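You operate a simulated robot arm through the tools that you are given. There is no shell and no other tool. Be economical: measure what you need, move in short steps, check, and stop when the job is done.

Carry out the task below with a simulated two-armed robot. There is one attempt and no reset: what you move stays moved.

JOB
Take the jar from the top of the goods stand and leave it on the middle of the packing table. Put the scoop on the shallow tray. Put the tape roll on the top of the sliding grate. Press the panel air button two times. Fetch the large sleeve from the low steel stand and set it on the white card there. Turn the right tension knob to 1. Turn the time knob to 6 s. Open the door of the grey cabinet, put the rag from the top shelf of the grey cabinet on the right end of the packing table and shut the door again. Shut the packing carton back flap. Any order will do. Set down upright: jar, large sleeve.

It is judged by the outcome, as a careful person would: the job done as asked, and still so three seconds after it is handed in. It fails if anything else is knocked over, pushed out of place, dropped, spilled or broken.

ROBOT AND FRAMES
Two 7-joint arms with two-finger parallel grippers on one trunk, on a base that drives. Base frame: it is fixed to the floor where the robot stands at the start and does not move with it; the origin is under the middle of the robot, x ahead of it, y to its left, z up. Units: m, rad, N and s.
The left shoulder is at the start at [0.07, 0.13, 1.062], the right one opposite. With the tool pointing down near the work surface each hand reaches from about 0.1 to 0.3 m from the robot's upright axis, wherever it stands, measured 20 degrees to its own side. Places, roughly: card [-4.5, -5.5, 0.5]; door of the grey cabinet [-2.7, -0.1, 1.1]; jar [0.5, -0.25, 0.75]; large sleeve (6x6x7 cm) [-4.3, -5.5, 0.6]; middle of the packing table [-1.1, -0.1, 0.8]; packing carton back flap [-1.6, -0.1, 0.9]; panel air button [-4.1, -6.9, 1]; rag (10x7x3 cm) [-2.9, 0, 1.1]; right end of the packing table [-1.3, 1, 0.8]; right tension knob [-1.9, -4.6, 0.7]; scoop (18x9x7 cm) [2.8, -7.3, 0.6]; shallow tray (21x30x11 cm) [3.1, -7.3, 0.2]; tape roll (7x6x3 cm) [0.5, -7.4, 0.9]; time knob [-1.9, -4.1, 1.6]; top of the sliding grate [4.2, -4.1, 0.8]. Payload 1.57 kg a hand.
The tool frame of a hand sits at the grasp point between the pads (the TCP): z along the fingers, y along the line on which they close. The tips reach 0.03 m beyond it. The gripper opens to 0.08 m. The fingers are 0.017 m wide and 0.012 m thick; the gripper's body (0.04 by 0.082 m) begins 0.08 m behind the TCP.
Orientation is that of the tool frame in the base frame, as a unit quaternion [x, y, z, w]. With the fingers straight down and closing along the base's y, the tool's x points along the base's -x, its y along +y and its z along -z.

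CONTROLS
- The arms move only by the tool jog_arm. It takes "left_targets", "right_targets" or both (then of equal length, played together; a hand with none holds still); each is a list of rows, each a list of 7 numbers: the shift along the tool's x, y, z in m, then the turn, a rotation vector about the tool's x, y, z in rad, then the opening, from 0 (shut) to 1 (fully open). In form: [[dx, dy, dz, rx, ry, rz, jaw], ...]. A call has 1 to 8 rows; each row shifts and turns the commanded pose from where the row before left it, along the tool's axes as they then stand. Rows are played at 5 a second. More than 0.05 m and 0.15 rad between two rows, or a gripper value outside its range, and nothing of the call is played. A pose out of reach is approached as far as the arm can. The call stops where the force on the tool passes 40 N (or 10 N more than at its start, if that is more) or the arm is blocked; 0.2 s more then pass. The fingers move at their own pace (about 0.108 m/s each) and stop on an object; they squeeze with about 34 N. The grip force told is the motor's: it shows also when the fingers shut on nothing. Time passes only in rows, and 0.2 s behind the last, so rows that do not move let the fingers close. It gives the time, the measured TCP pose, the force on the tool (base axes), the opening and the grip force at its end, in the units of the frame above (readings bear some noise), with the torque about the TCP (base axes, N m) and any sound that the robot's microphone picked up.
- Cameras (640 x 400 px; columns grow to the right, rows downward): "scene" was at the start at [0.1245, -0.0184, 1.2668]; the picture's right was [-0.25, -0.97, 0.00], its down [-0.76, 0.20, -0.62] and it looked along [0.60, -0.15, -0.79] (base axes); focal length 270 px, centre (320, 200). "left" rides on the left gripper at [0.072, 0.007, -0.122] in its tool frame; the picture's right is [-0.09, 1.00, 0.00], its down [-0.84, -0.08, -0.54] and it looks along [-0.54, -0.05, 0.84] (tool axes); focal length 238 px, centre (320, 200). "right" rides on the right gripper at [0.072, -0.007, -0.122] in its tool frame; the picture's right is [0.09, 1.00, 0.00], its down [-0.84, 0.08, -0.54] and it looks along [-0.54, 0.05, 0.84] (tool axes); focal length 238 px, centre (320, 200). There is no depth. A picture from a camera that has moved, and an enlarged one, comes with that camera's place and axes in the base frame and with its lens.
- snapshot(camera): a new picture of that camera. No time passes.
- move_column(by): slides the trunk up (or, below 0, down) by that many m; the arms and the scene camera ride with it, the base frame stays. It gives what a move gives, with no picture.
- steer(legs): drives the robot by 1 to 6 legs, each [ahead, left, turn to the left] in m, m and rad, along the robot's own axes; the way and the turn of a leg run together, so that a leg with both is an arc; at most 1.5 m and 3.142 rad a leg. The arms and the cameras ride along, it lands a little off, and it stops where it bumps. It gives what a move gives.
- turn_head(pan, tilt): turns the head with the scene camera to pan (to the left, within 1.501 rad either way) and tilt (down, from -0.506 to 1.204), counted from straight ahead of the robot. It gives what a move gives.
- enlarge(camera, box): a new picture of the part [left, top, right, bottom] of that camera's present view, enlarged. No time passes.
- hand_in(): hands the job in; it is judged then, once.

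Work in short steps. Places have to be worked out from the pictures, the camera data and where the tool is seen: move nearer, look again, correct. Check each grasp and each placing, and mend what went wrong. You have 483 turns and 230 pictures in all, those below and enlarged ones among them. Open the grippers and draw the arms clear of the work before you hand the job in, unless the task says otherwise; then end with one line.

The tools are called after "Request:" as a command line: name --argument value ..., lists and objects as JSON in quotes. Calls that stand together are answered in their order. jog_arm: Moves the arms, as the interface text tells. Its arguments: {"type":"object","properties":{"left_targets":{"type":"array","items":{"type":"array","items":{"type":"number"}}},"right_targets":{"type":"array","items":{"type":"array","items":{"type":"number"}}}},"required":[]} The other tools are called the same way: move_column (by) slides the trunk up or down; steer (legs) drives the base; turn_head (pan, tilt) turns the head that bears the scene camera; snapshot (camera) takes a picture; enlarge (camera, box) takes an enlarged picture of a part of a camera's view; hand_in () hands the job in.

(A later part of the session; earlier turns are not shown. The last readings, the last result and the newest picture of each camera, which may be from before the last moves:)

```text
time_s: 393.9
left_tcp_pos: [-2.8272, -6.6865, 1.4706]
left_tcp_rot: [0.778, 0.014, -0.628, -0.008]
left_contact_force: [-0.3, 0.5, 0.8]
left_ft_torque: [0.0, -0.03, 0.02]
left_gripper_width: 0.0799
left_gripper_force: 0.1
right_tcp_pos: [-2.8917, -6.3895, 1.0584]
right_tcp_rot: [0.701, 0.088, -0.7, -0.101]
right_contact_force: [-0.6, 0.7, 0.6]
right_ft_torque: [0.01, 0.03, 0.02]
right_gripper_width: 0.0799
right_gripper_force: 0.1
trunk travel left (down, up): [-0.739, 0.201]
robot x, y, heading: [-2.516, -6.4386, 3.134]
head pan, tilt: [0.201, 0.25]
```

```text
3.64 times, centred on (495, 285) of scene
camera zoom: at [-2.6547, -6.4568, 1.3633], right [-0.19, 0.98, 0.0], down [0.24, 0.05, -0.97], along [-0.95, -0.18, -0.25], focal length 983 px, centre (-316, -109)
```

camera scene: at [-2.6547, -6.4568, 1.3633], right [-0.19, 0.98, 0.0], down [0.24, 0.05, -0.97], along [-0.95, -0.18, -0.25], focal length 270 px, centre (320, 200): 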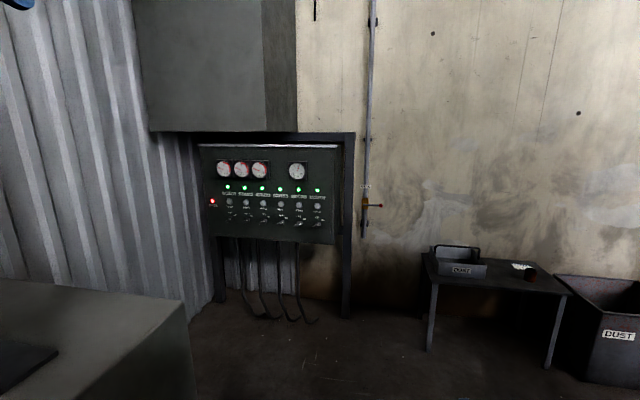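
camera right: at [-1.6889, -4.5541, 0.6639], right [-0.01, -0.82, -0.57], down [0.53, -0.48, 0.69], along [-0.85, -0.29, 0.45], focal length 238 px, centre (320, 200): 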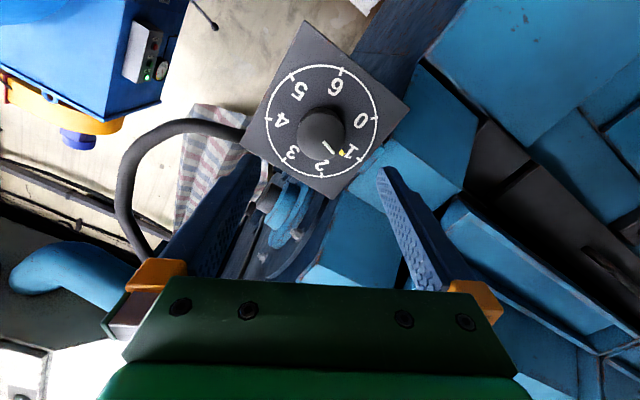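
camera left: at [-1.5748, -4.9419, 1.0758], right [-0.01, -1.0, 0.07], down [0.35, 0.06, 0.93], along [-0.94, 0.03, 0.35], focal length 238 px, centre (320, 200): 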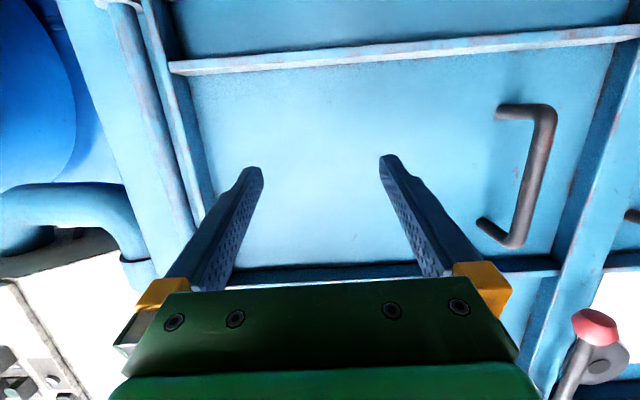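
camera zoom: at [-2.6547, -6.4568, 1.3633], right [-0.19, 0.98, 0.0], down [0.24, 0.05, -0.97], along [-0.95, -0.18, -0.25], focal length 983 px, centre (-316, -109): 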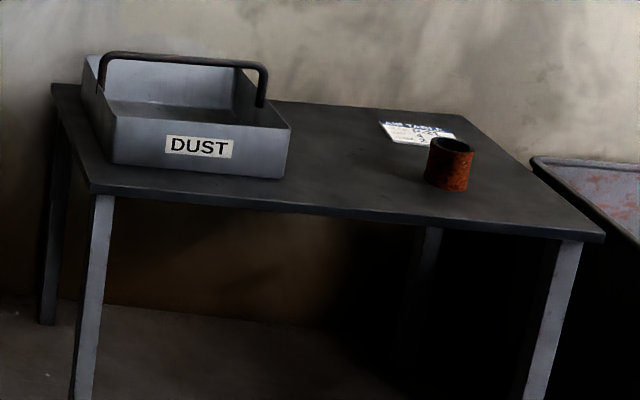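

The AIR start button is near (-4.0, -6.83, 0.97). I drive nearer and bring the left hand level, closed and lower.

Request:
steer --legs '[[0.7, 0.12, 0.005]]'

Request:
jog_arm --left_targets '[[0.04, 0, 0, 0, -0.1, 0, 0], [0.04, 0, 0, 0, -0.11, 0, 0], [0.045, 0, 0, 0, 0, 0, 0], [0.045, 0, 0, 0, 0, 0, 0], [0.045, 0, 0, 0, 0, 0, 0], [0.045, 0, 0, 0, 0, 0, 0], [0.045, 0, 0, 0, 0, 0, 0]]'

Request:
move_column --by -0.12

Request:
turn_head --pan 0.2 --tilt 0.35

Request:
snapshot --camera "scene"

Request:
snapshot --camera "left"

```text
time_s: 397.8
left_tcp_pos: [-3.5361, -6.8055, 1.4703]
left_tcp_rot: [0.777, 0.021, -0.629, -0.002]
left_contact_force: [1.3, 0.5, 0.6]
left_ft_torque: [-0.01, 0.01, 0.0]
left_gripper_width: 0.0799
left_gripper_force: 0.0
right_tcp_pos: [-3.6063, -6.5106, 1.0584]
right_tcp_rot: [-0.701, -0.094, 0.701, 0.096]
right_contact_force: [-0.4, -0.6, -0.1]
right_ft_torque: [-0.03, 0.0, -0.01]
right_gripper_width: 0.08
right_gripper_force: 0.1
trunk travel left (down, up): [-0.739, 0.201]
robot x, y, heading: [-3.2302, -6.558, -3.133]
head pan, tilt: [0.201, 0.25]
```

```text
time_s: 399.4
left_tcp_pos: [-3.5415, -6.8755, 1.2083]
left_tcp_rot: [0.709, 0.02, -0.705, -0.002]
left_contact_force: [-0.7, 0.7, 0.4]
left_ft_torque: [-0.03, 0.03, 0.01]
left_gripper_width: 0.0
left_gripper_force: 21.5
left hand out of reach, approached as far as the arm can: row 2, 3, 4, 5, 7
right_tcp_pos: [-3.6076, -6.5109, 1.0567]
right_tcp_rot: [0.701, 0.094, -0.7, -0.096]
right_contact_force: [-0.1, 0.2, -0.4]
right_ft_torque: [0.01, 0.02, 0.02]
right_gripper_width: 0.0801
right_gripper_force: 0.0
trunk travel left (down, up): [-0.739, 0.201]
robot x, y, heading: [-3.2311, -6.5575, -3.134]
head pan, tilt: [0.201, 0.25]
```

```text
time_s: 400.9
left_tcp_pos: [-3.5409, -6.8761, 1.0899]
left_tcp_rot: [0.708, 0.02, -0.706, -0.001]
left_contact_force: [1.3, 0.5, 0.6]
left_ft_torque: [0.02, 0.0, -0.04]
left_gripper_width: 0.0001
left_gripper_force: 21.3
right_tcp_pos: [-3.6077, -6.5113, 0.9374]
right_tcp_rot: [0.701, 0.093, -0.701, -0.095]
right_contact_force: [0.2, -0.2, -0.7]
right_ft_torque: [-0.01, -0.01, -0.02]
right_gripper_width: 0.0799
right_gripper_force: 0.1
trunk travel left (down, up): [-0.619, 0.321]
robot x, y, heading: [-3.2266, -6.5566, -3.137]
head pan, tilt: [0.201, 0.25]
```

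```text
time_s: 401.6
left_tcp_pos: [-3.5408, -6.8745, 1.0884]
left_tcp_rot: [0.708, 0.019, -0.706, -0.002]
left_contact_force: [0.3, -0.5, -0.3]
left_ft_torque: [-0.01, -0.02, 0.06]
left_gripper_width: 0.0001
left_gripper_force: 21.3
right_tcp_pos: [-3.6074, -6.5113, 0.9366]
right_tcp_rot: [0.701, 0.094, -0.7, -0.096]
right_contact_force: [-0.3, -0.8, -0.2]
right_ft_torque: [0.02, 0.01, 0.01]
right_gripper_width: 0.0799
right_gripper_force: 0.1
trunk travel left (down, up): [-0.619, 0.321]
robot x, y, heading: [-3.2288, -6.5581, -3.133]
head pan, tilt: [0.201, 0.351]
```

```text
62 pictures are left
camera scene: at [-3.3691, -6.5751, 1.2337], right [-0.21, 0.98, 0.0], down [0.34, 0.07, -0.94], along [-0.92, -0.19, -0.34], focal length 270 px, centre (320, 200)
```

scene: 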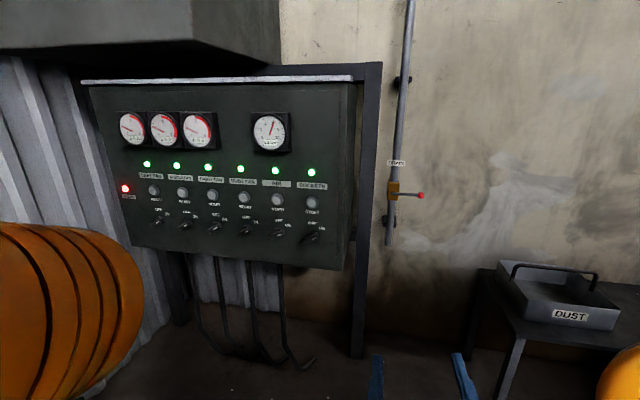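

```text
61 pictures are left
camera left: at [-3.419, -6.8761, 1.0189], right [0.03, -1.0, 0.06], down [0.54, 0.07, 0.84], along [-0.84, 0.01, 0.54], focal length 238 px, centre (320, 200)
```

left: 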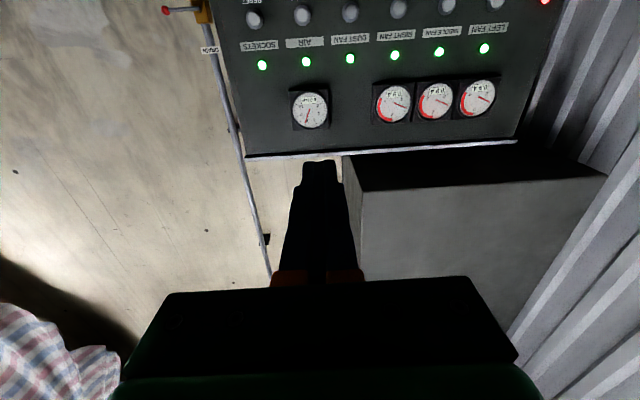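

The button triangulates to (-4.098, -6.859, 0.954). I lower the trunk to that height, shift the hand slightly, and drive 0.2 nearer.

Request:
move_column --by -0.134

Request:
steer --legs '[[0.22, -0.006, -0.008]]'

Request:
jog_arm --left_targets '[[0, 0, 0.04, 0, 0, 0, 0], [0, 0, 0.04, 0, 0, 0, 0], [0, 0, 0.04, 0, 0, 0, 0], [0, 0, 0.04, 0, 0, 0, 0], [0, 0, 0.03, 0, 0, 0, 0]]'

Request:
snapshot --camera "left"

```text
time_s: 403.2
left_tcp_pos: [-3.5407, -6.8749, 0.9548]
left_tcp_rot: [0.708, 0.02, -0.706, -0.001]
left_contact_force: [-0.3, 0.6, 0.0]
left_ft_torque: [-0.03, 0.01, -0.01]
left_gripper_width: 0.0
left_gripper_force: 21.5
right_tcp_pos: [-3.6073, -6.5114, 0.8037]
right_tcp_rot: [0.701, 0.094, -0.701, -0.096]
right_contact_force: [0.3, 0.0, -0.6]
right_ft_torque: [-0.01, -0.03, -0.03]
right_gripper_width: 0.0802
right_gripper_force: 0.0
trunk travel left (down, up): [-0.485, 0.455]
robot x, y, heading: [-3.2314, -6.5568, -3.135]
head pan, tilt: [0.201, 0.351]
```

```text
time_s: 404.9
left_tcp_pos: [-3.7655, -6.867, 0.9548]
left_tcp_rot: [0.708, 0.017, -0.706, -0.003]
left_contact_force: [-0.2, -0.7, 0.2]
left_ft_torque: [0.0, -0.01, 0.01]
left_gripper_width: 0.0002
left_gripper_force: 21.4
right_tcp_pos: [-3.8289, -6.5024, 0.8031]
right_tcp_rot: [0.701, 0.091, -0.7, -0.098]
right_contact_force: [0.5, 0.0, 0.4]
right_ft_torque: [-0.01, 0.01, -0.02]
right_gripper_width: 0.0801
right_gripper_force: 0.2
trunk travel left (down, up): [-0.485, 0.455]
robot x, y, heading: [-3.4466, -6.5519, 3.136]
head pan, tilt: [0.201, 0.351]
```

```text
time_s: 406.1
left_tcp_pos: [-3.9551, -6.8707, 0.953]
left_tcp_rot: [0.709, 0.016, -0.705, -0.005]
left_contact_force: [-0.3, -0.2, -0.4]
left_ft_torque: [-0.01, -0.03, -0.02]
left_gripper_width: 0.0001
left_gripper_force: 21.2
right_tcp_pos: [-3.8291, -6.5032, 0.8041]
right_tcp_rot: [0.702, 0.091, -0.7, -0.099]
right_contact_force: [0.0, -0.3, -0.5]
right_ft_torque: [0.02, -0.05, 0.0]
right_gripper_width: 0.08
right_gripper_force: 0.1
trunk travel left (down, up): [-0.485, 0.455]
robot x, y, heading: [-3.4545, -6.5531, 3.139]
head pan, tilt: [0.201, 0.351]
```

```text
60 pictures are left
camera left: at [-3.833, -6.8723, 0.8825], right [0.02, -1.0, 0.06], down [0.54, 0.06, 0.84], along [-0.84, 0.02, 0.54], focal length 238 px, centre (320, 200)
```

left: 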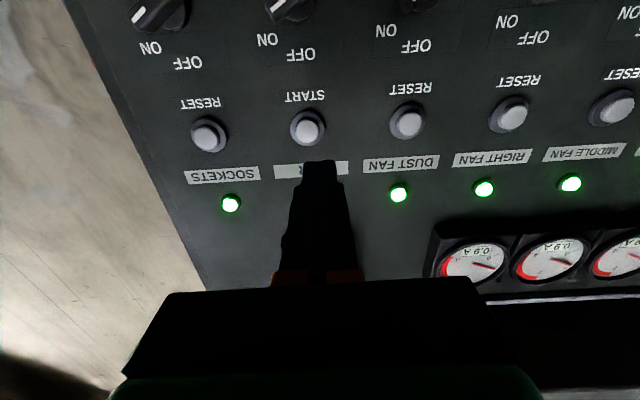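

The AIR START button is 12 mm to the side of the hand's axis. I correct, approach to about 2 cm, then press with small steps.

Request:
jog_arm --left_targets '[[-0.003, -0.014, 0.03, 0, 0, 0, 0], [0, 0, 0.03, 0, 0, 0, 0], [0, 0, 0.025, 0, 0, 0, 0]]'

Request:
enlarge --camera "left" --box '[240, 80, 400, 220]'

```text
time_s: 406.9
left_tcp_pos: [-4.0403, -6.8609, 0.9565]
left_tcp_rot: [0.708, 0.018, -0.706, -0.003]
left_contact_force: [-0.6, 0.1, -0.2]
left_ft_torque: [0.02, 0.01, 0.02]
left_gripper_width: 0.0003
left_gripper_force: 21.2
right_tcp_pos: [-3.8305, -6.5034, 0.8038]
right_tcp_rot: [0.701, 0.091, -0.7, -0.098]
right_contact_force: [-0.5, -1.3, 0.2]
right_ft_torque: [0.01, 0.0, 0.01]
right_gripper_width: 0.0803
right_gripper_force: 0.1
trunk travel left (down, up): [-0.485, 0.455]
robot x, y, heading: [-3.4544, -6.55, 3.14]
head pan, tilt: [0.201, 0.351]
```

```text
2.86 times, centred on (320, 150) of left
camera zoom: at [-3.918, -6.8609, 0.8862], right [0.02, -1.0, 0.06], down [0.54, 0.06, 0.84], along [-0.84, 0.02, 0.54], focal length 681 px, centre (320, 343)
```

zoom: 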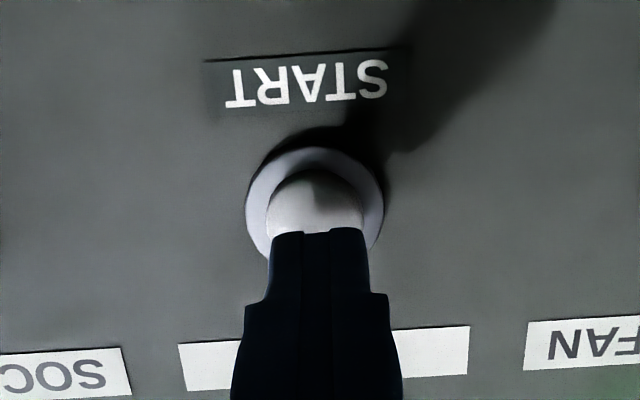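

On target. First press.

Request:
jog_arm --left_targets '[[0, 0, 0.015, 0, 0, 0, 0], [0, 0, 0.005, 0, 0, 0, 0], [0, 0, 0.004, 0, 0, 0, 0], [0, 0, 0.004, 0, 0, 0, 0], [0, 0, 0.004, 0, 0, 0, 0]]'

```text
time_s: 408.1
left_tcp_pos: [-4.0633, -6.8605, 0.9623]
left_tcp_rot: [-0.706, -0.019, 0.708, 0.003]
left_contact_force: [36.0, 5.8, -16.2]
left_ft_torque: [-0.01, -0.74, -0.18]
left_gripper_width: 0.0001
left_gripper_force: 21.3
right_tcp_pos: [-3.823, -6.5029, 0.8056]
right_tcp_rot: [-0.698, -0.091, 0.703, 0.099]
right_contact_force: [0.6, 0.3, 0.0]
right_ft_torque: [0.04, -0.04, -0.02]
right_gripper_width: 0.08
right_gripper_force: 0.1
trunk travel left (down, up): [-0.485, 0.455]
robot x, y, heading: [-3.4521, -6.5513, -3.142]
head pan, tilt: [0.201, 0.351]
heard: click
```

A click was heard. I back off and press a second time.

Request:
jog_arm --left_targets '[[0, 0, -0.02, 0, 0, 0, 0], [0, 0, -0.015, 0, 0, 0, 0], [0, 0, 0, 0, 0, 0, 0]]'

Request:
jog_arm --left_targets '[[0, 0, 0.018, 0, 0, 0, 0], [0, 0, 0.005, 0, 0, 0, 0], [0, 0, 0.004, 0, 0, 0, 0], [0, 0, 0.004, 0, 0, 0, 0], [0, 0, 0.004, 0, 0, 0, 0]]'

Request:
jog_arm --left_targets '[[0, 0, -0.03, 0, 0, 0, 0], [0, 0, -0.04, 0, 0, 0, 0], [0, 0, -0.04, 0, 0, 0, 0], [0, 0, -0.04, 0, 0, 0, 0], [0, 0, -0.04, 0, 0, 0, 0]]'

```text
time_s: 408.9
left_tcp_pos: [-4.0391, -6.858, 0.9582]
left_tcp_rot: [0.708, 0.017, -0.706, -0.003]
left_contact_force: [-0.2, 0.2, 0.2]
left_ft_torque: [0.02, 0.02, 0.02]
left_gripper_width: 0.0001
left_gripper_force: 21.6
right_tcp_pos: [-3.8297, -6.5025, 0.803]
right_tcp_rot: [0.702, 0.091, -0.7, -0.098]
right_contact_force: [0.0, 0.5, 0.4]
right_ft_torque: [0.0, -0.02, 0.01]
right_gripper_width: 0.08
right_gripper_force: 0.0
trunk travel left (down, up): [-0.485, 0.455]
robot x, y, heading: [-3.4499, -6.5505, 3.139]
head pan, tilt: [0.201, 0.351]
```

```text
time_s: 410.2
left_tcp_pos: [-4.0627, -6.8609, 0.964]
left_tcp_rot: [-0.707, -0.019, 0.707, 0.002]
left_contact_force: [30.4, 3.5, -7.0]
left_ft_torque: [0.2, -0.4, -0.23]
left_gripper_width: 0.0
left_gripper_force: 21.1
right_tcp_pos: [-3.822, -6.5031, 0.8068]
right_tcp_rot: [-0.698, -0.092, 0.704, 0.098]
right_contact_force: [0.7, -0.9, 0.1]
right_ft_torque: [0.0, 0.04, -0.02]
right_gripper_width: 0.0799
right_gripper_force: 0.0
trunk travel left (down, up): [-0.485, 0.455]
robot x, y, heading: [-3.4476, -6.5539, -3.136]
head pan, tilt: [0.201, 0.351]
heard: click
stopped in row 5 (left hand): the force on the tool passed its limit at 40 N (the readings are from after the stop); the commanded pose is now the measured one
```

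```text
time_s: 411.4
left_tcp_pos: [-3.8799, -6.8561, 0.9587]
left_tcp_rot: [0.709, 0.017, -0.705, -0.003]
left_contact_force: [1.0, 0.7, 0.6]
left_ft_torque: [-0.01, 0.0, -0.02]
left_gripper_width: 0.0
left_gripper_force: 21.1
right_tcp_pos: [-3.8282, -6.5033, 0.8046]
right_tcp_rot: [0.701, 0.091, -0.701, -0.098]
right_contact_force: [0.3, 0.0, 0.2]
right_ft_torque: [-0.04, 0.01, -0.02]
right_gripper_width: 0.0802
right_gripper_force: 0.0
trunk travel left (down, up): [-0.485, 0.455]
robot x, y, heading: [-3.4529, -6.5499, -3.139]
head pan, tilt: [0.201, 0.351]
```

Two clicks heard, so the air button was pressed twice. Now the sleeve: I look right to check the room in front of the stand, and turn the right hand downward meanwhile.

Request:
steer --legs '[[-0.15, 0, 0.0]]'

Request:
jog_arm --right_targets '[[-0.03, 0, 0, 0, 0, 0.135, 1], [-0.03, 0, 0, 0, 0, 0.135, 1], [-0.03, 0, 0, 0, 0.14, 0, 1], [-0.02, 0, 0, 0, 0.14, 0, 1], [-0.01, 0, 0, 0, 0.14, 0, 1], [0, 0, 0, 0, 0.14, 0, 1], [0, 0, 0, 0, 0.14, 0, 1], [0, 0, 0, 0, 0.14, 0, 1]]'

Request:
jog_arm --right_targets '[[0, 0, 0, 0, 0.145, 0, 1], [0, 0, 0, 0, 0.145, 0, 1], [0, 0, 0, 0, 0.145, 0, 1], [0, 0, 0, 0, 0.145, 0, 1], [0, 0, 0, 0, 0.145, 0, 1]]'

Request:
turn_head --pan -0.8 --tilt 0.5

Request:
snapshot --camera "scene"

```text
time_s: 412.8
left_tcp_pos: [-3.7348, -6.856, 0.9574]
left_tcp_rot: [0.709, 0.018, -0.705, -0.004]
left_contact_force: [-0.2, 0.1, 0.4]
left_ft_torque: [-0.03, 0.0, 0.01]
left_gripper_width: 0.0
left_gripper_force: 21.4
right_tcp_pos: [-3.6827, -6.5036, 0.8026]
right_tcp_rot: [0.701, 0.092, -0.7, -0.096]
right_contact_force: [0.3, -0.4, -0.1]
right_ft_torque: [0.01, 0.03, 0.01]
right_gripper_width: 0.0801
right_gripper_force: 0.0
trunk travel left (down, up): [-0.485, 0.455]
robot x, y, heading: [-3.3034, -6.5502, -3.144]
head pan, tilt: [0.201, 0.351]
```

```text
time_s: 414.6
left_tcp_pos: [-3.735, -6.8557, 0.9572]
left_tcp_rot: [0.71, 0.018, -0.704, -0.003]
left_contact_force: [0.3, -0.5, 1.7]
left_ft_torque: [0.02, 0.05, -0.01]
left_gripper_width: 0.0
left_gripper_force: 20.9
right_tcp_pos: [-3.6885, -6.5157, 0.9228]
right_tcp_rot: [0.935, -0.003, -0.356, -0.001]
right_contact_force: [0.2, -0.1, 0.1]
right_ft_torque: [0.0, -0.02, 0.01]
right_gripper_width: 0.08
right_gripper_force: 0.2
trunk travel left (down, up): [-0.485, 0.455]
robot x, y, heading: [-3.3069, -6.5493, -3.142]
head pan, tilt: [0.201, 0.351]
```

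```text
time_s: 415.8
left_tcp_pos: [-3.735, -6.8554, 0.9581]
left_tcp_rot: [0.709, 0.016, -0.705, -0.003]
left_contact_force: [0.1, -0.3, 0.7]
left_ft_torque: [0.01, 0.01, 0.03]
left_gripper_width: 0.0
left_gripper_force: 21.6
right_tcp_pos: [-3.6833, -6.5114, 0.9091]
right_tcp_rot: [0.999, -0.005, -0.053, -0.006]
right_contact_force: [0.9, 0.6, 0.0]
right_ft_torque: [-0.02, -0.04, 0.03]
right_gripper_width: 0.0803
right_gripper_force: 0.1
right hand out of reach, approached as far as the arm can: row 4, 5
trunk travel left (down, up): [-0.485, 0.455]
robot x, y, heading: [-3.3044, -6.549, -3.141]
head pan, tilt: [0.201, 0.351]
```

```text
time_s: 417.0
left_tcp_pos: [-3.7347, -6.8564, 0.9585]
left_tcp_rot: [0.71, 0.019, -0.704, -0.003]
left_contact_force: [-0.5, 0.0, -0.6]
left_ft_torque: [0.01, 0.02, -0.02]
left_gripper_width: 0.0002
left_gripper_force: 21.3
right_tcp_pos: [-3.6835, -6.5126, 0.9091]
right_tcp_rot: [0.999, -0.006, -0.053, -0.006]
right_contact_force: [-1.1, 0.0, 0.2]
right_ft_torque: [-0.02, -0.01, 0.02]
right_gripper_width: 0.08
right_gripper_force: 0.1
trunk travel left (down, up): [-0.485, 0.455]
robot x, y, heading: [-3.3084, -6.5514, -3.14]
head pan, tilt: [-0.799, 0.499]
```

```text
58 pictures are left
camera scene: at [-3.4168, -6.4848, 1.086], right [0.72, 0.7, 0.0], down [0.33, -0.34, -0.88], along [-0.61, 0.63, -0.48], focal length 270 px, centre (320, 200)
```

scene: 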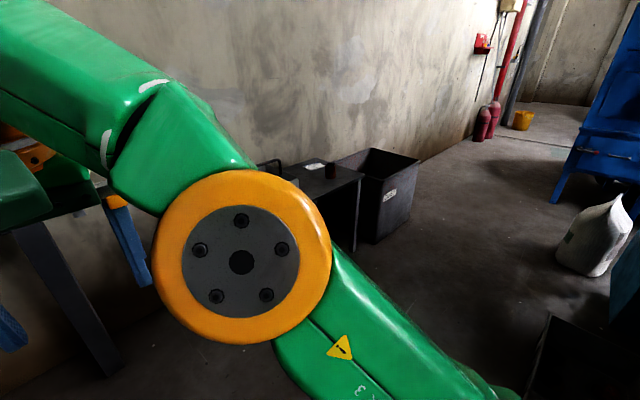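

There is plenty of room. I move in front of the stand.

Request:
steer --legs '[[0.0, -0.8, 0.0], [0.42, 0, 0]]'

Request:
turn_head --pan 0.0 --tilt 0.85

Request:
snapshot --camera "scene"

Request:
snapshot --camera "right"

```text
time_s: 420.4
left_tcp_pos: [-3.736, -6.1979, 0.9577]
left_tcp_rot: [0.709, 0.019, -0.704, -0.001]
left_contact_force: [0.3, -0.1, -0.1]
left_ft_torque: [-0.04, 0.02, 0.05]
left_gripper_width: 0.0
left_gripper_force: 21.2
right_tcp_pos: [-3.6847, -5.8547, 0.9089]
right_tcp_rot: [0.999, -0.005, -0.053, -0.006]
right_contact_force: [0.1, 0.0, -0.5]
right_ft_torque: [-0.07, 0.01, 0.01]
right_gripper_width: 0.08
right_gripper_force: 0.0
trunk travel left (down, up): [-0.485, 0.455]
robot x, y, heading: [-3.3068, -5.8934, -3.141]
head pan, tilt: [-0.799, 0.499]
stopped in leg 1: the robot was blocked; the commanded pose is now the measured one
```

```text
time_s: 421.6
left_tcp_pos: [-3.7354, -6.2006, 0.9568]
left_tcp_rot: [0.709, 0.02, -0.705, -0.001]
left_contact_force: [0.2, 0.1, -0.5]
left_ft_torque: [-0.03, 0.0, -0.01]
left_gripper_width: 0.0
left_gripper_force: 21.7
right_tcp_pos: [-3.6843, -5.8569, 0.909]
right_tcp_rot: [0.999, -0.004, -0.053, -0.006]
right_contact_force: [-0.4, 0.3, 0.6]
right_ft_torque: [-0.01, 0.02, 0.03]
right_gripper_width: 0.0801
right_gripper_force: 0.1
trunk travel left (down, up): [-0.485, 0.455]
robot x, y, heading: [-3.309, -5.8962, -3.135]
head pan, tilt: [0.0, 0.85]
```

```text
57 pictures are left
camera scene: at [-3.4328, -5.8942, 1.0561], right [0.0, 1.0, 0.0], down [0.75, 0.0, -0.66], along [-0.66, 0.0, -0.75], focal length 270 px, centre (320, 200)
```

scene: 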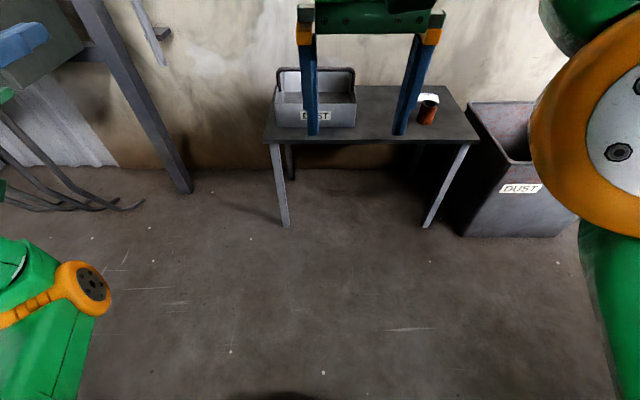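

```text
56 pictures are left
camera right: at [-3.6024, -5.8519, 1.0235], right [0.08, -1.0, -0.02], down [-0.78, -0.08, 0.63], along [-0.63, -0.03, -0.78], focal length 238 px, centre (320, 200)
```

right: 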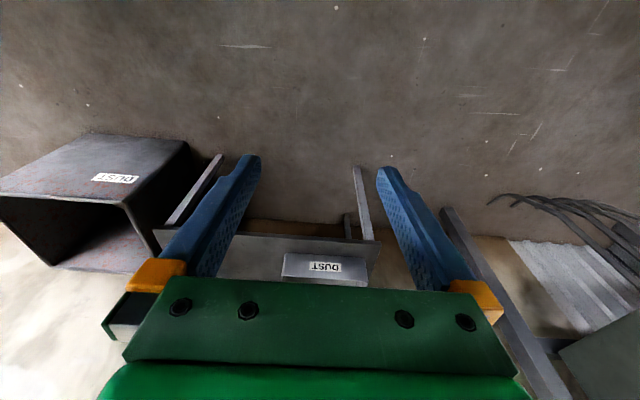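

Strafing was blocked at the right (likely the elbow at the machine's rear). I go ahead first, then right.

Request:
steer --legs '[[0.0, 0.04, 0.0], [0.45, 0, 0], [0, -0.2, 0]]'

Request:
snapshot --camera "scene"

```text
time_s: 425.9
left_tcp_pos: [-4.1842, -6.0439, 0.9573]
left_tcp_rot: [0.709, 0.02, -0.704, -0.001]
left_contact_force: [-0.6, -0.7, -0.8]
left_ft_torque: [0.0, 0.04, 0.0]
left_gripper_width: 0.0
left_gripper_force: 21.0
right_tcp_pos: [-4.1343, -5.7002, 0.9096]
right_tcp_rot: [0.999, -0.002, -0.053, -0.007]
right_contact_force: [0.5, -0.7, -0.4]
right_ft_torque: [-0.01, 0.01, -0.04]
right_gripper_width: 0.0801
right_gripper_force: 0.0
trunk travel left (down, up): [-0.485, 0.455]
robot x, y, heading: [-3.7539, -5.7366, -3.136]
head pan, tilt: [0.0, 0.85]
```

```text
55 pictures are left
camera scene: at [-3.8819, -5.7365, 1.056], right [-0.01, 1.0, 0.0], down [0.75, 0.01, -0.66], along [-0.66, -0.01, -0.75], focal length 270 px, centre (320, 200)
```

scene: 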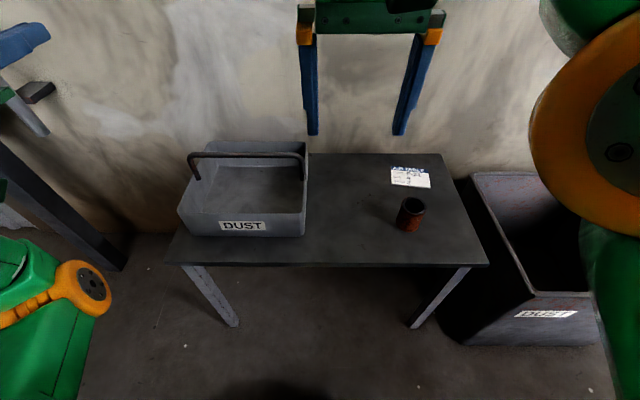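

The sleeve is near (-4.28, -5.525), the stand top at about 0.52 and the card near (-4.44, -5.49). To reach the card I'll hold the hand pitched 45° for both pick and place, so I move closer and pitch the right hand.

Request:
steer --legs '[[0.12, -0.07, 0.0]]'

Request:
jog_arm --right_targets '[[0.03, -0.03, 0, 0, -0.136, 0, 1], [0.03, -0.03, 0, 0, -0.136, 0, 1], [0.02, -0.03, 0, 0, -0.136, 0, 1], [0.02, -0.02, 0, 0, -0.136, 0, 1], [0, 0, 0, 0, -0.136, 0, 1]]'

Request:
snapshot --camera "right"

Request:
snapshot --camera "scene"

```text
time_s: 427.3
left_tcp_pos: [-4.3021, -5.9762, 0.9569]
left_tcp_rot: [0.71, 0.021, -0.704, 0.0]
left_contact_force: [0.2, 0.9, 0.4]
left_ft_torque: [-0.04, 0.0, 0.0]
left_gripper_width: 0.0001
left_gripper_force: 21.3
right_tcp_pos: [-4.2534, -5.6329, 0.9088]
right_tcp_rot: [0.999, -0.002, -0.053, -0.007]
right_contact_force: [0.4, 0.0, -0.2]
right_ft_torque: [0.01, 0.01, 0.01]
right_gripper_width: 0.0801
right_gripper_force: 0.1
trunk travel left (down, up): [-0.485, 0.455]
robot x, y, heading: [-3.8748, -5.6668, -3.134]
head pan, tilt: [0.0, 0.85]
```

```text
time_s: 428.5
left_tcp_pos: [-4.3029, -5.9767, 0.9581]
left_tcp_rot: [0.71, 0.023, -0.704, 0.0]
left_contact_force: [0.6, 0.1, -0.8]
left_ft_torque: [-0.02, 0.04, 0.03]
left_gripper_width: 0.0
left_gripper_force: 20.7
right_tcp_pos: [-4.1597, -5.5244, 0.8843]
right_tcp_rot: [0.923, 0.0, -0.385, -0.006]
right_contact_force: [-0.3, -0.9, 0.5]
right_ft_torque: [0.0, 0.01, -0.01]
right_gripper_width: 0.08
right_gripper_force: 0.1
trunk travel left (down, up): [-0.485, 0.455]
robot x, y, heading: [-3.8756, -5.6682, -3.127]
head pan, tilt: [0.0, 0.85]
```

```text
54 pictures are left
camera right: at [-4.0247, -5.5182, 0.9195], right [0.06, -1.0, -0.08], down [-0.21, -0.09, 0.97], along [-0.98, -0.04, -0.21], focal length 238 px, centre (320, 200)
```

right: 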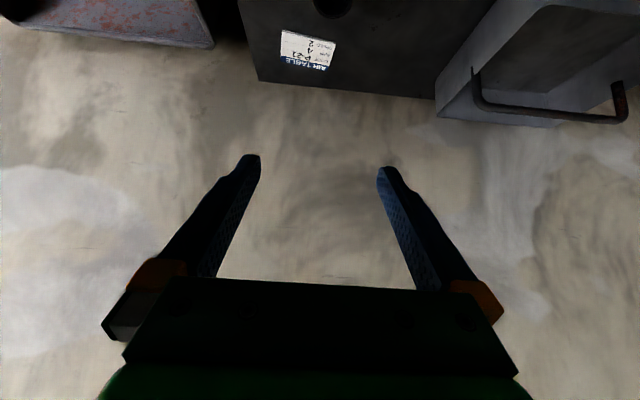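

```text
53 pictures are left
camera scene: at [-4.0013, -5.6688, 1.056], right [-0.01, 1.0, 0.0], down [0.75, 0.01, -0.66], along [-0.66, -0.01, -0.75], focal length 270 px, centre (320, 200)
```

scene: 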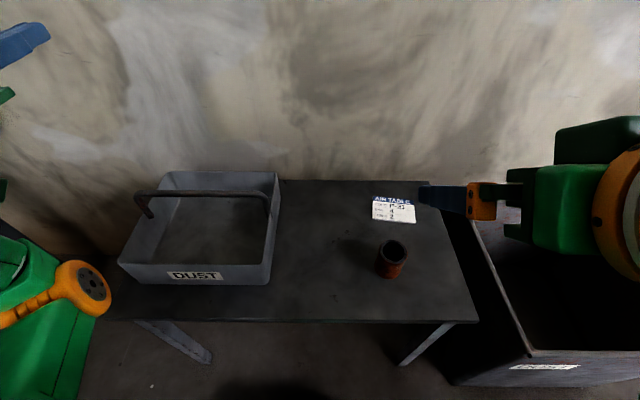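

All views agree: sleeve at (-4.281, -5.524), card at (-4.44, -5.485), stand top 0.52. I move down the 45° line toward a pre-grasp point.

Request:
jog_arm --right_targets '[[0.028, 0, 0.037, 0, 0, 0, 1], [0.028, 0, 0.037, 0, 0, 0, 1], [0.028, 0, 0.037, 0, 0, 0, 1], [0.028, 0, 0.037, 0, 0, 0, 1], [0.026, 0, 0.037, 0, 0, 0, 1]]'

Request:
snapshot --camera "right"

```text
time_s: 429.7
left_tcp_pos: [-4.3027, -5.9769, 0.9577]
left_tcp_rot: [0.71, 0.021, -0.704, 0.0]
left_contact_force: [-0.5, -0.2, -0.2]
left_ft_torque: [-0.01, 0.01, 0.0]
left_gripper_width: 0.0003
left_gripper_force: 21.1
right_tcp_pos: [-4.2547, -5.5495, 0.7131]
right_tcp_rot: [0.924, 0.001, -0.381, -0.006]
right_contact_force: [0.5, 0.5, 1.3]
right_ft_torque: [0.01, 0.01, -0.03]
right_gripper_width: 0.0799
right_gripper_force: 0.1
right hand out of reach, approached as far as the arm can: row 1, 2, 3, 4, 5
trunk travel left (down, up): [-0.485, 0.455]
robot x, y, heading: [-3.8731, -5.6715, -3.133]
head pan, tilt: [0.0, 0.85]
```

```text
52 pictures are left
camera right: at [-4.12, -5.5435, 0.7482], right [0.06, -1.0, -0.08], down [-0.21, -0.09, 0.97], along [-0.98, -0.04, -0.21], focal length 238 px, centre (320, 200)
```

right: 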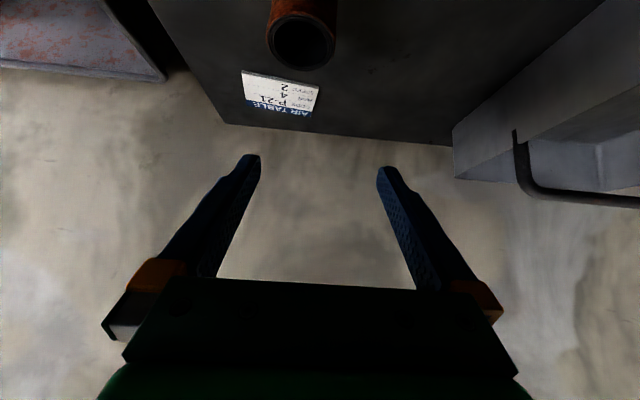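

That pre-grasp was too close in for the arm. I go instead to directly above the sleeve.

Request:
jog_arm --right_targets '[[-0.033, 0, 0.03, 0, 0, 0, 1], [-0.033, 0, 0.029, 0, 0, 0, 1]]'

Request:
snapshot --camera "right"

```text
time_s: 430.3
left_tcp_pos: [-4.3028, -5.9779, 0.9569]
left_tcp_rot: [0.71, 0.019, -0.704, -0.002]
left_contact_force: [0.6, -0.4, 0.3]
left_ft_torque: [0.02, -0.02, 0.0]
left_gripper_width: 0.0
left_gripper_force: 21.5
right_tcp_pos: [-4.3442, -5.5496, 0.7162]
right_tcp_rot: [0.924, 0.0, -0.383, -0.008]
right_contact_force: [0.8, 0.3, -0.2]
right_ft_torque: [0.0, 0.01, -0.01]
right_gripper_width: 0.08
right_gripper_force: 0.1
trunk travel left (down, up): [-0.485, 0.455]
robot x, y, heading: [-3.8721, -5.6697, -3.13]
head pan, tilt: [0.0, 0.85]
```

```text
51 pictures are left
camera right: at [-4.2091, -5.5425, 0.7512], right [0.06, -0.99, -0.08], down [-0.21, -0.09, 0.97], along [-0.98, -0.04, -0.21], focal length 238 px, centre (320, 200)
```

right: 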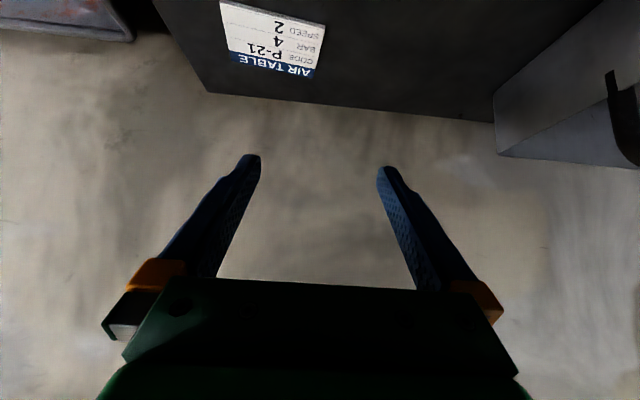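

Now at (-4.344, -5.55, 0.716). I shift back and over to the sleeve and lower the first 5 cm.

Request:
jog_arm --right_targets '[[0.022, -0.013, -0.022, 0, 0, 0, 1], [0.022, -0.013, -0.022, 0, 0, 0, 1], [0.025, 0, 0.025, 0, 0, 0, 1], [0.01, 0, 0.01, 0, 0, 0, 1]]'

Request:
snapshot --camera "right"

Request:
snapshot --camera "scene"

```text
time_s: 431.3
left_tcp_pos: [-4.3027, -5.9767, 0.9588]
left_tcp_rot: [0.71, 0.021, -0.704, -0.001]
left_contact_force: [0.5, 0.9, 0.1]
left_ft_torque: [-0.03, 0.01, 0.03]
left_gripper_width: 0.0
left_gripper_force: 21.1
right_tcp_pos: [-4.2812, -5.522, 0.6686]
right_tcp_rot: [0.924, 0.001, -0.383, -0.006]
right_contact_force: [-0.1, 0.7, 0.1]
right_ft_torque: [-0.02, 0.0, 0.0]
right_gripper_width: 0.0802
right_gripper_force: 0.0
trunk travel left (down, up): [-0.485, 0.455]
robot x, y, heading: [-3.8781, -5.6702, -3.137]
head pan, tilt: [0.0, 0.85]
```

```text
50 pictures are left
camera right: at [-4.1471, -5.516, 0.7031], right [0.06, -1.0, -0.08], down [-0.21, -0.09, 0.97], along [-0.98, -0.04, -0.21], focal length 238 px, centre (320, 200)
```

right: 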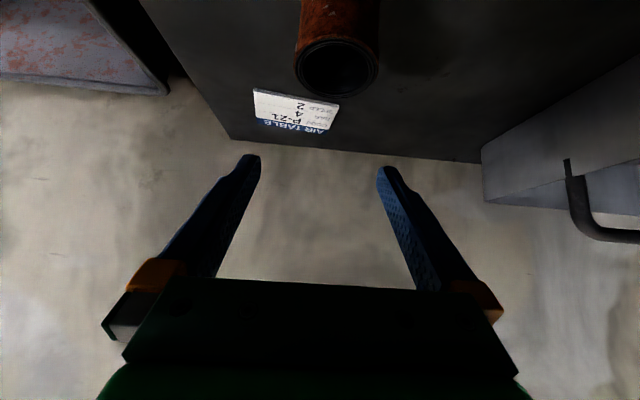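

```text
49 pictures are left
camera scene: at [-4.0012, -5.6686, 1.0561], right [-0.01, 1.0, 0.0], down [0.75, 0.01, -0.66], along [-0.66, -0.01, -0.75], focal length 270 px, centre (320, 200)
```

scene: 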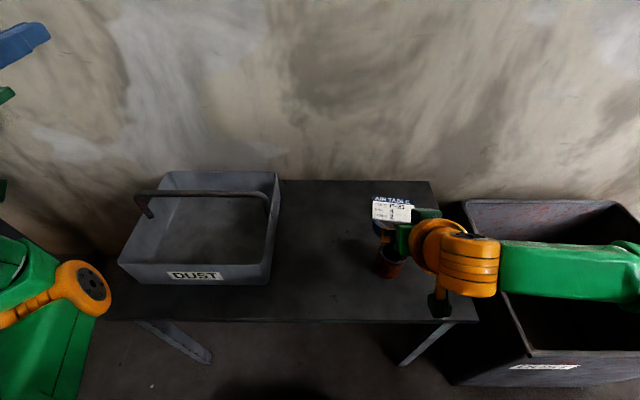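

The sleeve is centred between the fingers laterally (within 3 mm). I descend the remaining 10 cm and close.

Request:
jog_arm --right_targets '[[0.024, 0.003, 0.024, 0, 0, 0, 1], [0.024, 0, 0.024, 0, 0, 0, 1], [0.023, 0, 0.022, 0, 0, 0, 1]]'

Request:
snapshot --camera "right"

```text
time_s: 432.1
left_tcp_pos: [-4.3021, -5.9766, 0.9578]
left_tcp_rot: [0.709, 0.02, -0.705, 0.0]
left_contact_force: [0.4, 0.4, -0.6]
left_ft_torque: [-0.01, 0.02, 0.03]
left_gripper_width: 0.0
left_gripper_force: 21.5
right_tcp_pos: [-4.2816, -5.5236, 0.5877]
right_tcp_rot: [0.924, 0.0, -0.383, -0.008]
right_contact_force: [0.3, -0.4, -0.8]
right_ft_torque: [-0.02, -0.01, -0.02]
right_gripper_width: 0.0801
right_gripper_force: 0.1
right hand out of reach, approached as far as the arm can: row 3
trunk travel left (down, up): [-0.485, 0.455]
robot x, y, heading: [-3.8731, -5.6641, -3.132]
head pan, tilt: [0.0, 0.85]
```

```text
48 pictures are left
camera right: at [-4.1469, -5.5172, 0.6243], right [0.06, -1.0, -0.08], down [-0.21, -0.09, 0.97], along [-0.98, -0.04, -0.21], focal length 238 px, centre (320, 200)
```

right: 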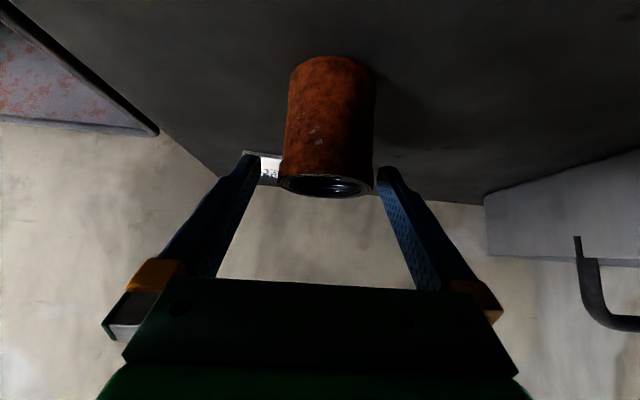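

The fingers straddle the rim, but the arm is at its limit. I lower 2.2 cm with the trunk and close.

Request:
move_column --by -0.022

Request:
jog_arm --right_targets '[[0, 0, 0, 0, 0, 0, 0], [0, 0, 0, 0, 0, 0, 0], [0, 0, 0, 0, 0, 0, 0]]'

Request:
snapshot --camera "right"

```text
time_s: 432.7
left_tcp_pos: [-4.3024, -5.9765, 0.9361]
left_tcp_rot: [0.709, 0.02, -0.705, -0.001]
left_contact_force: [-1.1, 0.6, -0.4]
left_ft_torque: [-0.06, 0.0, 0.03]
left_gripper_width: 0.0
left_gripper_force: 21.9
right_tcp_pos: [-4.2816, -5.5234, 0.566]
right_tcp_rot: [0.924, 0.0, -0.383, -0.008]
right_contact_force: [-0.2, 0.2, -0.1]
right_ft_torque: [-0.03, -0.04, 0.0]
right_gripper_width: 0.0798
right_gripper_force: 0.0
trunk travel left (down, up): [-0.463, 0.477]
robot x, y, heading: [-3.8744, -5.6638, -3.131]
head pan, tilt: [0.0, 0.85]
```

```text
time_s: 433.5
left_tcp_pos: [-4.3034, -5.9781, 0.9356]
left_tcp_rot: [0.709, 0.021, -0.704, 0.0]
left_contact_force: [0.2, 0.1, 0.1]
left_ft_torque: [0.01, -0.01, 0.0]
left_gripper_width: 0.0
left_gripper_force: 21.4
right_tcp_pos: [-4.2811, -5.5237, 0.5676]
right_tcp_rot: [0.923, 0.0, -0.384, -0.008]
right_contact_force: [-0.6, -1.9, 0.3]
right_ft_torque: [-0.25, -0.03, -0.02]
right_gripper_width: 0.0544
right_gripper_force: 33.8
trunk travel left (down, up): [-0.463, 0.477]
robot x, y, heading: [-3.8733, -5.6668, -3.132]
head pan, tilt: [0.0, 0.85]
```

```text
47 pictures are left
camera right: at [-4.147, -5.5174, 0.6027], right [0.06, -1.0, -0.08], down [-0.21, -0.09, 0.97], along [-0.98, -0.04, -0.21], focal length 238 px, centre (320, 200)
```

right: 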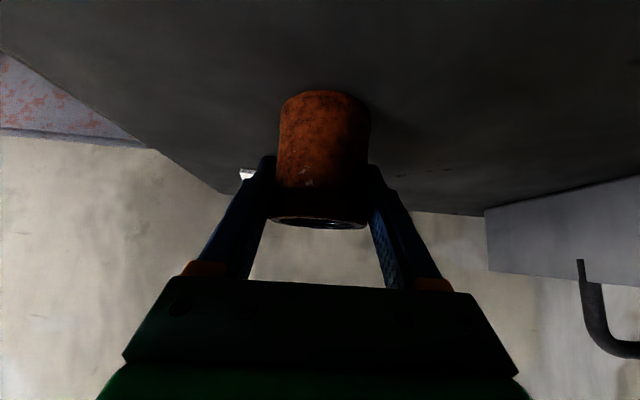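

The sleeve is gripped. I lift it with the trunk, drive 4 cm ahead, and extend toward the card.

Request:
move_column --by 0.06

Request:
steer --legs '[[0.04, 0, 0.0]]'

Request:
jog_arm --right_targets '[[-0.02, -0.01, 0.02, 0, 0, 0, 0], [-0.021, -0.01, 0.021, 0, 0, 0, 0], [-0.021, -0.01, 0.021, 0, 0, 0, 0], [-0.021, -0.01, 0.021, 0, 0, 0, 0]]'

Request:
snapshot --camera "scene"

Request:
snapshot --camera "right"

```text
time_s: 434.5
left_tcp_pos: [-4.3044, -5.9775, 0.9948]
left_tcp_rot: [0.71, 0.021, -0.704, 0.001]
left_contact_force: [-0.2, -0.1, -0.1]
left_ft_torque: [0.02, 0.02, 0.0]
left_gripper_width: 0.0
left_gripper_force: 20.6
right_tcp_pos: [-4.2827, -5.5232, 0.6269]
right_tcp_rot: [0.924, 0.001, -0.383, -0.006]
right_contact_force: [0.5, 0.3, -6.6]
right_ft_torque: [0.01, 0.0, 0.0]
right_gripper_width: 0.054
right_gripper_force: 34.1
trunk travel left (down, up): [-0.523, 0.417]
robot x, y, heading: [-3.8752, -5.6675, -3.135]
head pan, tilt: [0.0, 0.85]
```

```text
time_s: 435.4
left_tcp_pos: [-4.3443, -5.9773, 0.9953]
left_tcp_rot: [0.71, 0.022, -0.704, 0.001]
left_contact_force: [-0.3, 0.8, 0.9]
left_ft_torque: [0.03, 0.0, -0.02]
left_gripper_width: 0.0
left_gripper_force: 21.4
right_tcp_pos: [-4.324, -5.5229, 0.6252]
right_tcp_rot: [0.924, 0.0, -0.382, -0.007]
right_contact_force: [0.8, 0.3, -4.8]
right_ft_torque: [-0.01, 0.01, -0.03]
right_gripper_width: 0.0542
right_gripper_force: 33.6
trunk travel left (down, up): [-0.523, 0.417]
robot x, y, heading: [-3.9159, -5.6711, -3.128]
head pan, tilt: [0.0, 0.85]
```

```text
time_s: 436.4
left_tcp_pos: [-4.3443, -5.9769, 0.9953]
left_tcp_rot: [0.71, 0.021, -0.704, 0.0]
left_contact_force: [-0.9, 0.1, -0.5]
left_ft_torque: [-0.02, 0.01, 0.03]
left_gripper_width: 0.0
left_gripper_force: 20.9
right_tcp_pos: [-4.4407, -5.483, 0.6266]
right_tcp_rot: [0.924, 0.0, -0.381, -0.007]
right_contact_force: [0.4, -0.9, -5.7]
right_ft_torque: [0.01, 0.0, 0.04]
right_gripper_width: 0.0544
right_gripper_force: 34.1
trunk travel left (down, up): [-0.523, 0.417]
robot x, y, heading: [-3.9167, -5.6668, -3.134]
head pan, tilt: [0.0, 0.85]
```

```text
46 pictures are left
camera scene: at [-4.0444, -5.6685, 1.0938], right [-0.01, 1.0, 0.0], down [0.75, 0.01, -0.66], along [-0.66, -0.01, -0.75], focal length 270 px, centre (320, 200)
```

scene: 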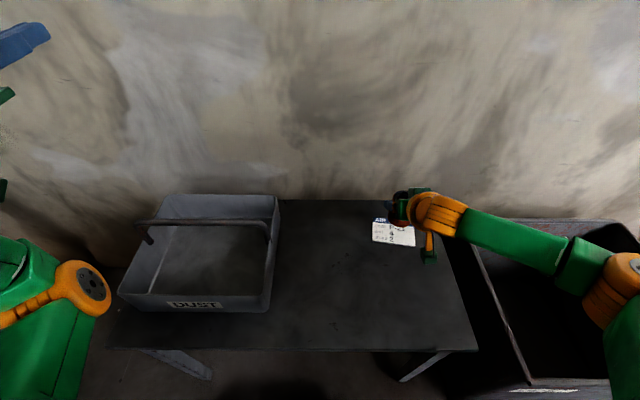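

```text
45 pictures are left
camera right: at [-4.306, -5.4771, 0.6632], right [0.06, -1.0, -0.08], down [-0.21, -0.09, 0.97], along [-0.98, -0.04, -0.21], focal length 238 px, centre (320, 200)
```

right: 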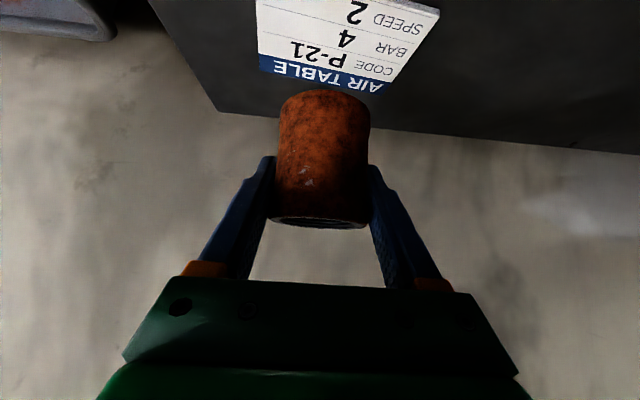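

The card's centre works out to (-4.447, -5.482), right under the sleeve. I lower with the trunk until contact.

Request:
move_column --by -0.053

Request:
move_column --by -0.006

Request:
snapshot --camera "right"

```text
time_s: 437.4
left_tcp_pos: [-4.3448, -5.9764, 0.9408]
left_tcp_rot: [0.71, 0.021, -0.704, 0.0]
left_contact_force: [-0.4, -0.8, 0.1]
left_ft_torque: [0.02, -0.03, -0.03]
left_gripper_width: 0.0
left_gripper_force: 21.6
right_tcp_pos: [-4.4403, -5.4828, 0.574]
right_tcp_rot: [0.924, 0.0, -0.382, -0.006]
right_contact_force: [0.3, 0.1, -5.3]
right_ft_torque: [-0.02, 0.0, 0.02]
right_gripper_width: 0.0543
right_gripper_force: 34.0
trunk travel left (down, up): [-0.47, 0.47]
robot x, y, heading: [-3.9157, -5.6689, -3.139]
head pan, tilt: [0.0, 0.85]
```

```text
time_s: 437.9
left_tcp_pos: [-4.3421, -5.9789, 0.9373]
left_tcp_rot: [0.709, 0.021, -0.705, 0.0]
left_contact_force: [-0.7, 0.8, -0.4]
left_ft_torque: [0.0, 0.01, 0.0]
left_gripper_width: 0.0001
left_gripper_force: 21.2
right_tcp_pos: [-4.4397, -5.4834, 0.5728]
right_tcp_rot: [0.923, 0.0, -0.386, -0.007]
right_contact_force: [-6.2, 2.0, 14.8]
right_ft_torque: [-0.25, 0.01, -0.07]
right_gripper_width: 0.0542
right_gripper_force: 33.5
trunk travel left (down, up): [-0.464, 0.476]
robot x, y, heading: [-3.9189, -5.6678, -3.137]
head pan, tilt: [0.0, 0.85]
```

```text
44 pictures are left
camera right: at [-4.3044, -5.4777, 0.6077], right [0.06, -1.0, -0.08], down [-0.2, -0.09, 0.98], along [-0.98, -0.04, -0.2], focal length 238 px, centre (320, 200)
```

right: 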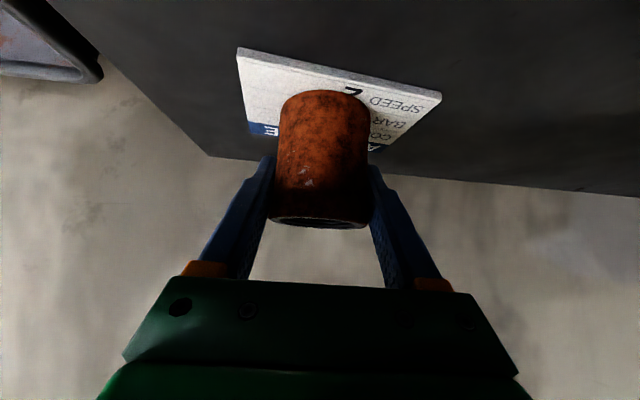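

The sleeve is standing on the card. I open and rise straight up with the trunk, then check.

Request:
jog_arm --right_targets '[[0, 0, 0, 0, 0, 0, 1], [0, 0, 0, 0, 0, 0, 1], [0, 0, 0, 0, 0, 0, 1]]'

Request:
move_column --by 0.2

Request:
steer --legs '[[-0.3, 0, 0.0]]'

Request:
enlarge --camera "scene" --box '[340, 60, 500, 180]'

```text
time_s: 438.7
left_tcp_pos: [-4.3443, -5.9766, 0.937]
left_tcp_rot: [0.71, 0.021, -0.704, -0.001]
left_contact_force: [-0.4, 0.3, -0.8]
left_ft_torque: [0.05, 0.02, 0.01]
left_gripper_width: 0.0002
left_gripper_force: 21.2
right_tcp_pos: [-4.4391, -5.4839, 0.5694]
right_tcp_rot: [0.924, 0.0, -0.383, -0.008]
right_contact_force: [-0.4, 0.1, 0.4]
right_ft_torque: [0.0, -0.04, 0.0]
right_gripper_width: 0.0801
right_gripper_force: 0.0
trunk travel left (down, up): [-0.464, 0.476]
robot x, y, heading: [-3.9175, -5.6738, -3.135]
head pan, tilt: [0.0, 0.85]
```

```text
time_s: 440.9
left_tcp_pos: [-4.3443, -5.9768, 1.1368]
left_tcp_rot: [0.709, 0.022, -0.704, 0.001]
left_contact_force: [0.0, -0.5, -0.2]
left_ft_torque: [-0.01, 0.01, 0.03]
left_gripper_width: 0.0
left_gripper_force: 21.5
right_tcp_pos: [-4.4393, -5.4837, 0.7691]
right_tcp_rot: [0.924, 0.001, -0.383, -0.007]
right_contact_force: [-0.1, 0.2, -0.7]
right_ft_torque: [-0.03, 0.02, 0.01]
right_gripper_width: 0.0802
right_gripper_force: 0.1
trunk travel left (down, up): [-0.664, 0.276]
robot x, y, heading: [-3.9154, -5.6704, -3.132]
head pan, tilt: [0.0, 0.85]
```

```text
time_s: 442.9
left_tcp_pos: [-4.0449, -5.9735, 1.1364]
left_tcp_rot: [0.71, 0.021, -0.704, 0.0]
left_contact_force: [0.5, 0.2, 0.4]
left_ft_torque: [-0.01, 0.04, -0.01]
left_gripper_width: 0.0
left_gripper_force: 21.4
right_tcp_pos: [-4.1401, -5.4808, 0.7692]
right_tcp_rot: [0.924, -0.001, -0.382, -0.008]
right_contact_force: [-0.1, -0.6, 0.2]
right_ft_torque: [-0.03, 0.02, 0.0]
right_gripper_width: 0.0798
right_gripper_force: 0.0
trunk travel left (down, up): [-0.664, 0.276]
robot x, y, heading: [-3.6185, -5.6677, -3.132]
head pan, tilt: [0.0, 0.85]
```

```text
3.33 times, centred on (420, 120) of scene
camera zoom: at [-3.7433, -5.6665, 1.235], right [-0.01, 1.0, 0.0], down [0.75, 0.01, -0.66], along [-0.66, 0.0, -0.75], focal length 901 px, centre (-13, 467)
```

zoom: 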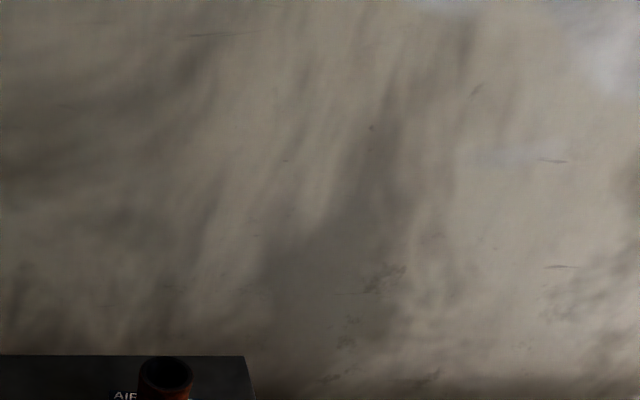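

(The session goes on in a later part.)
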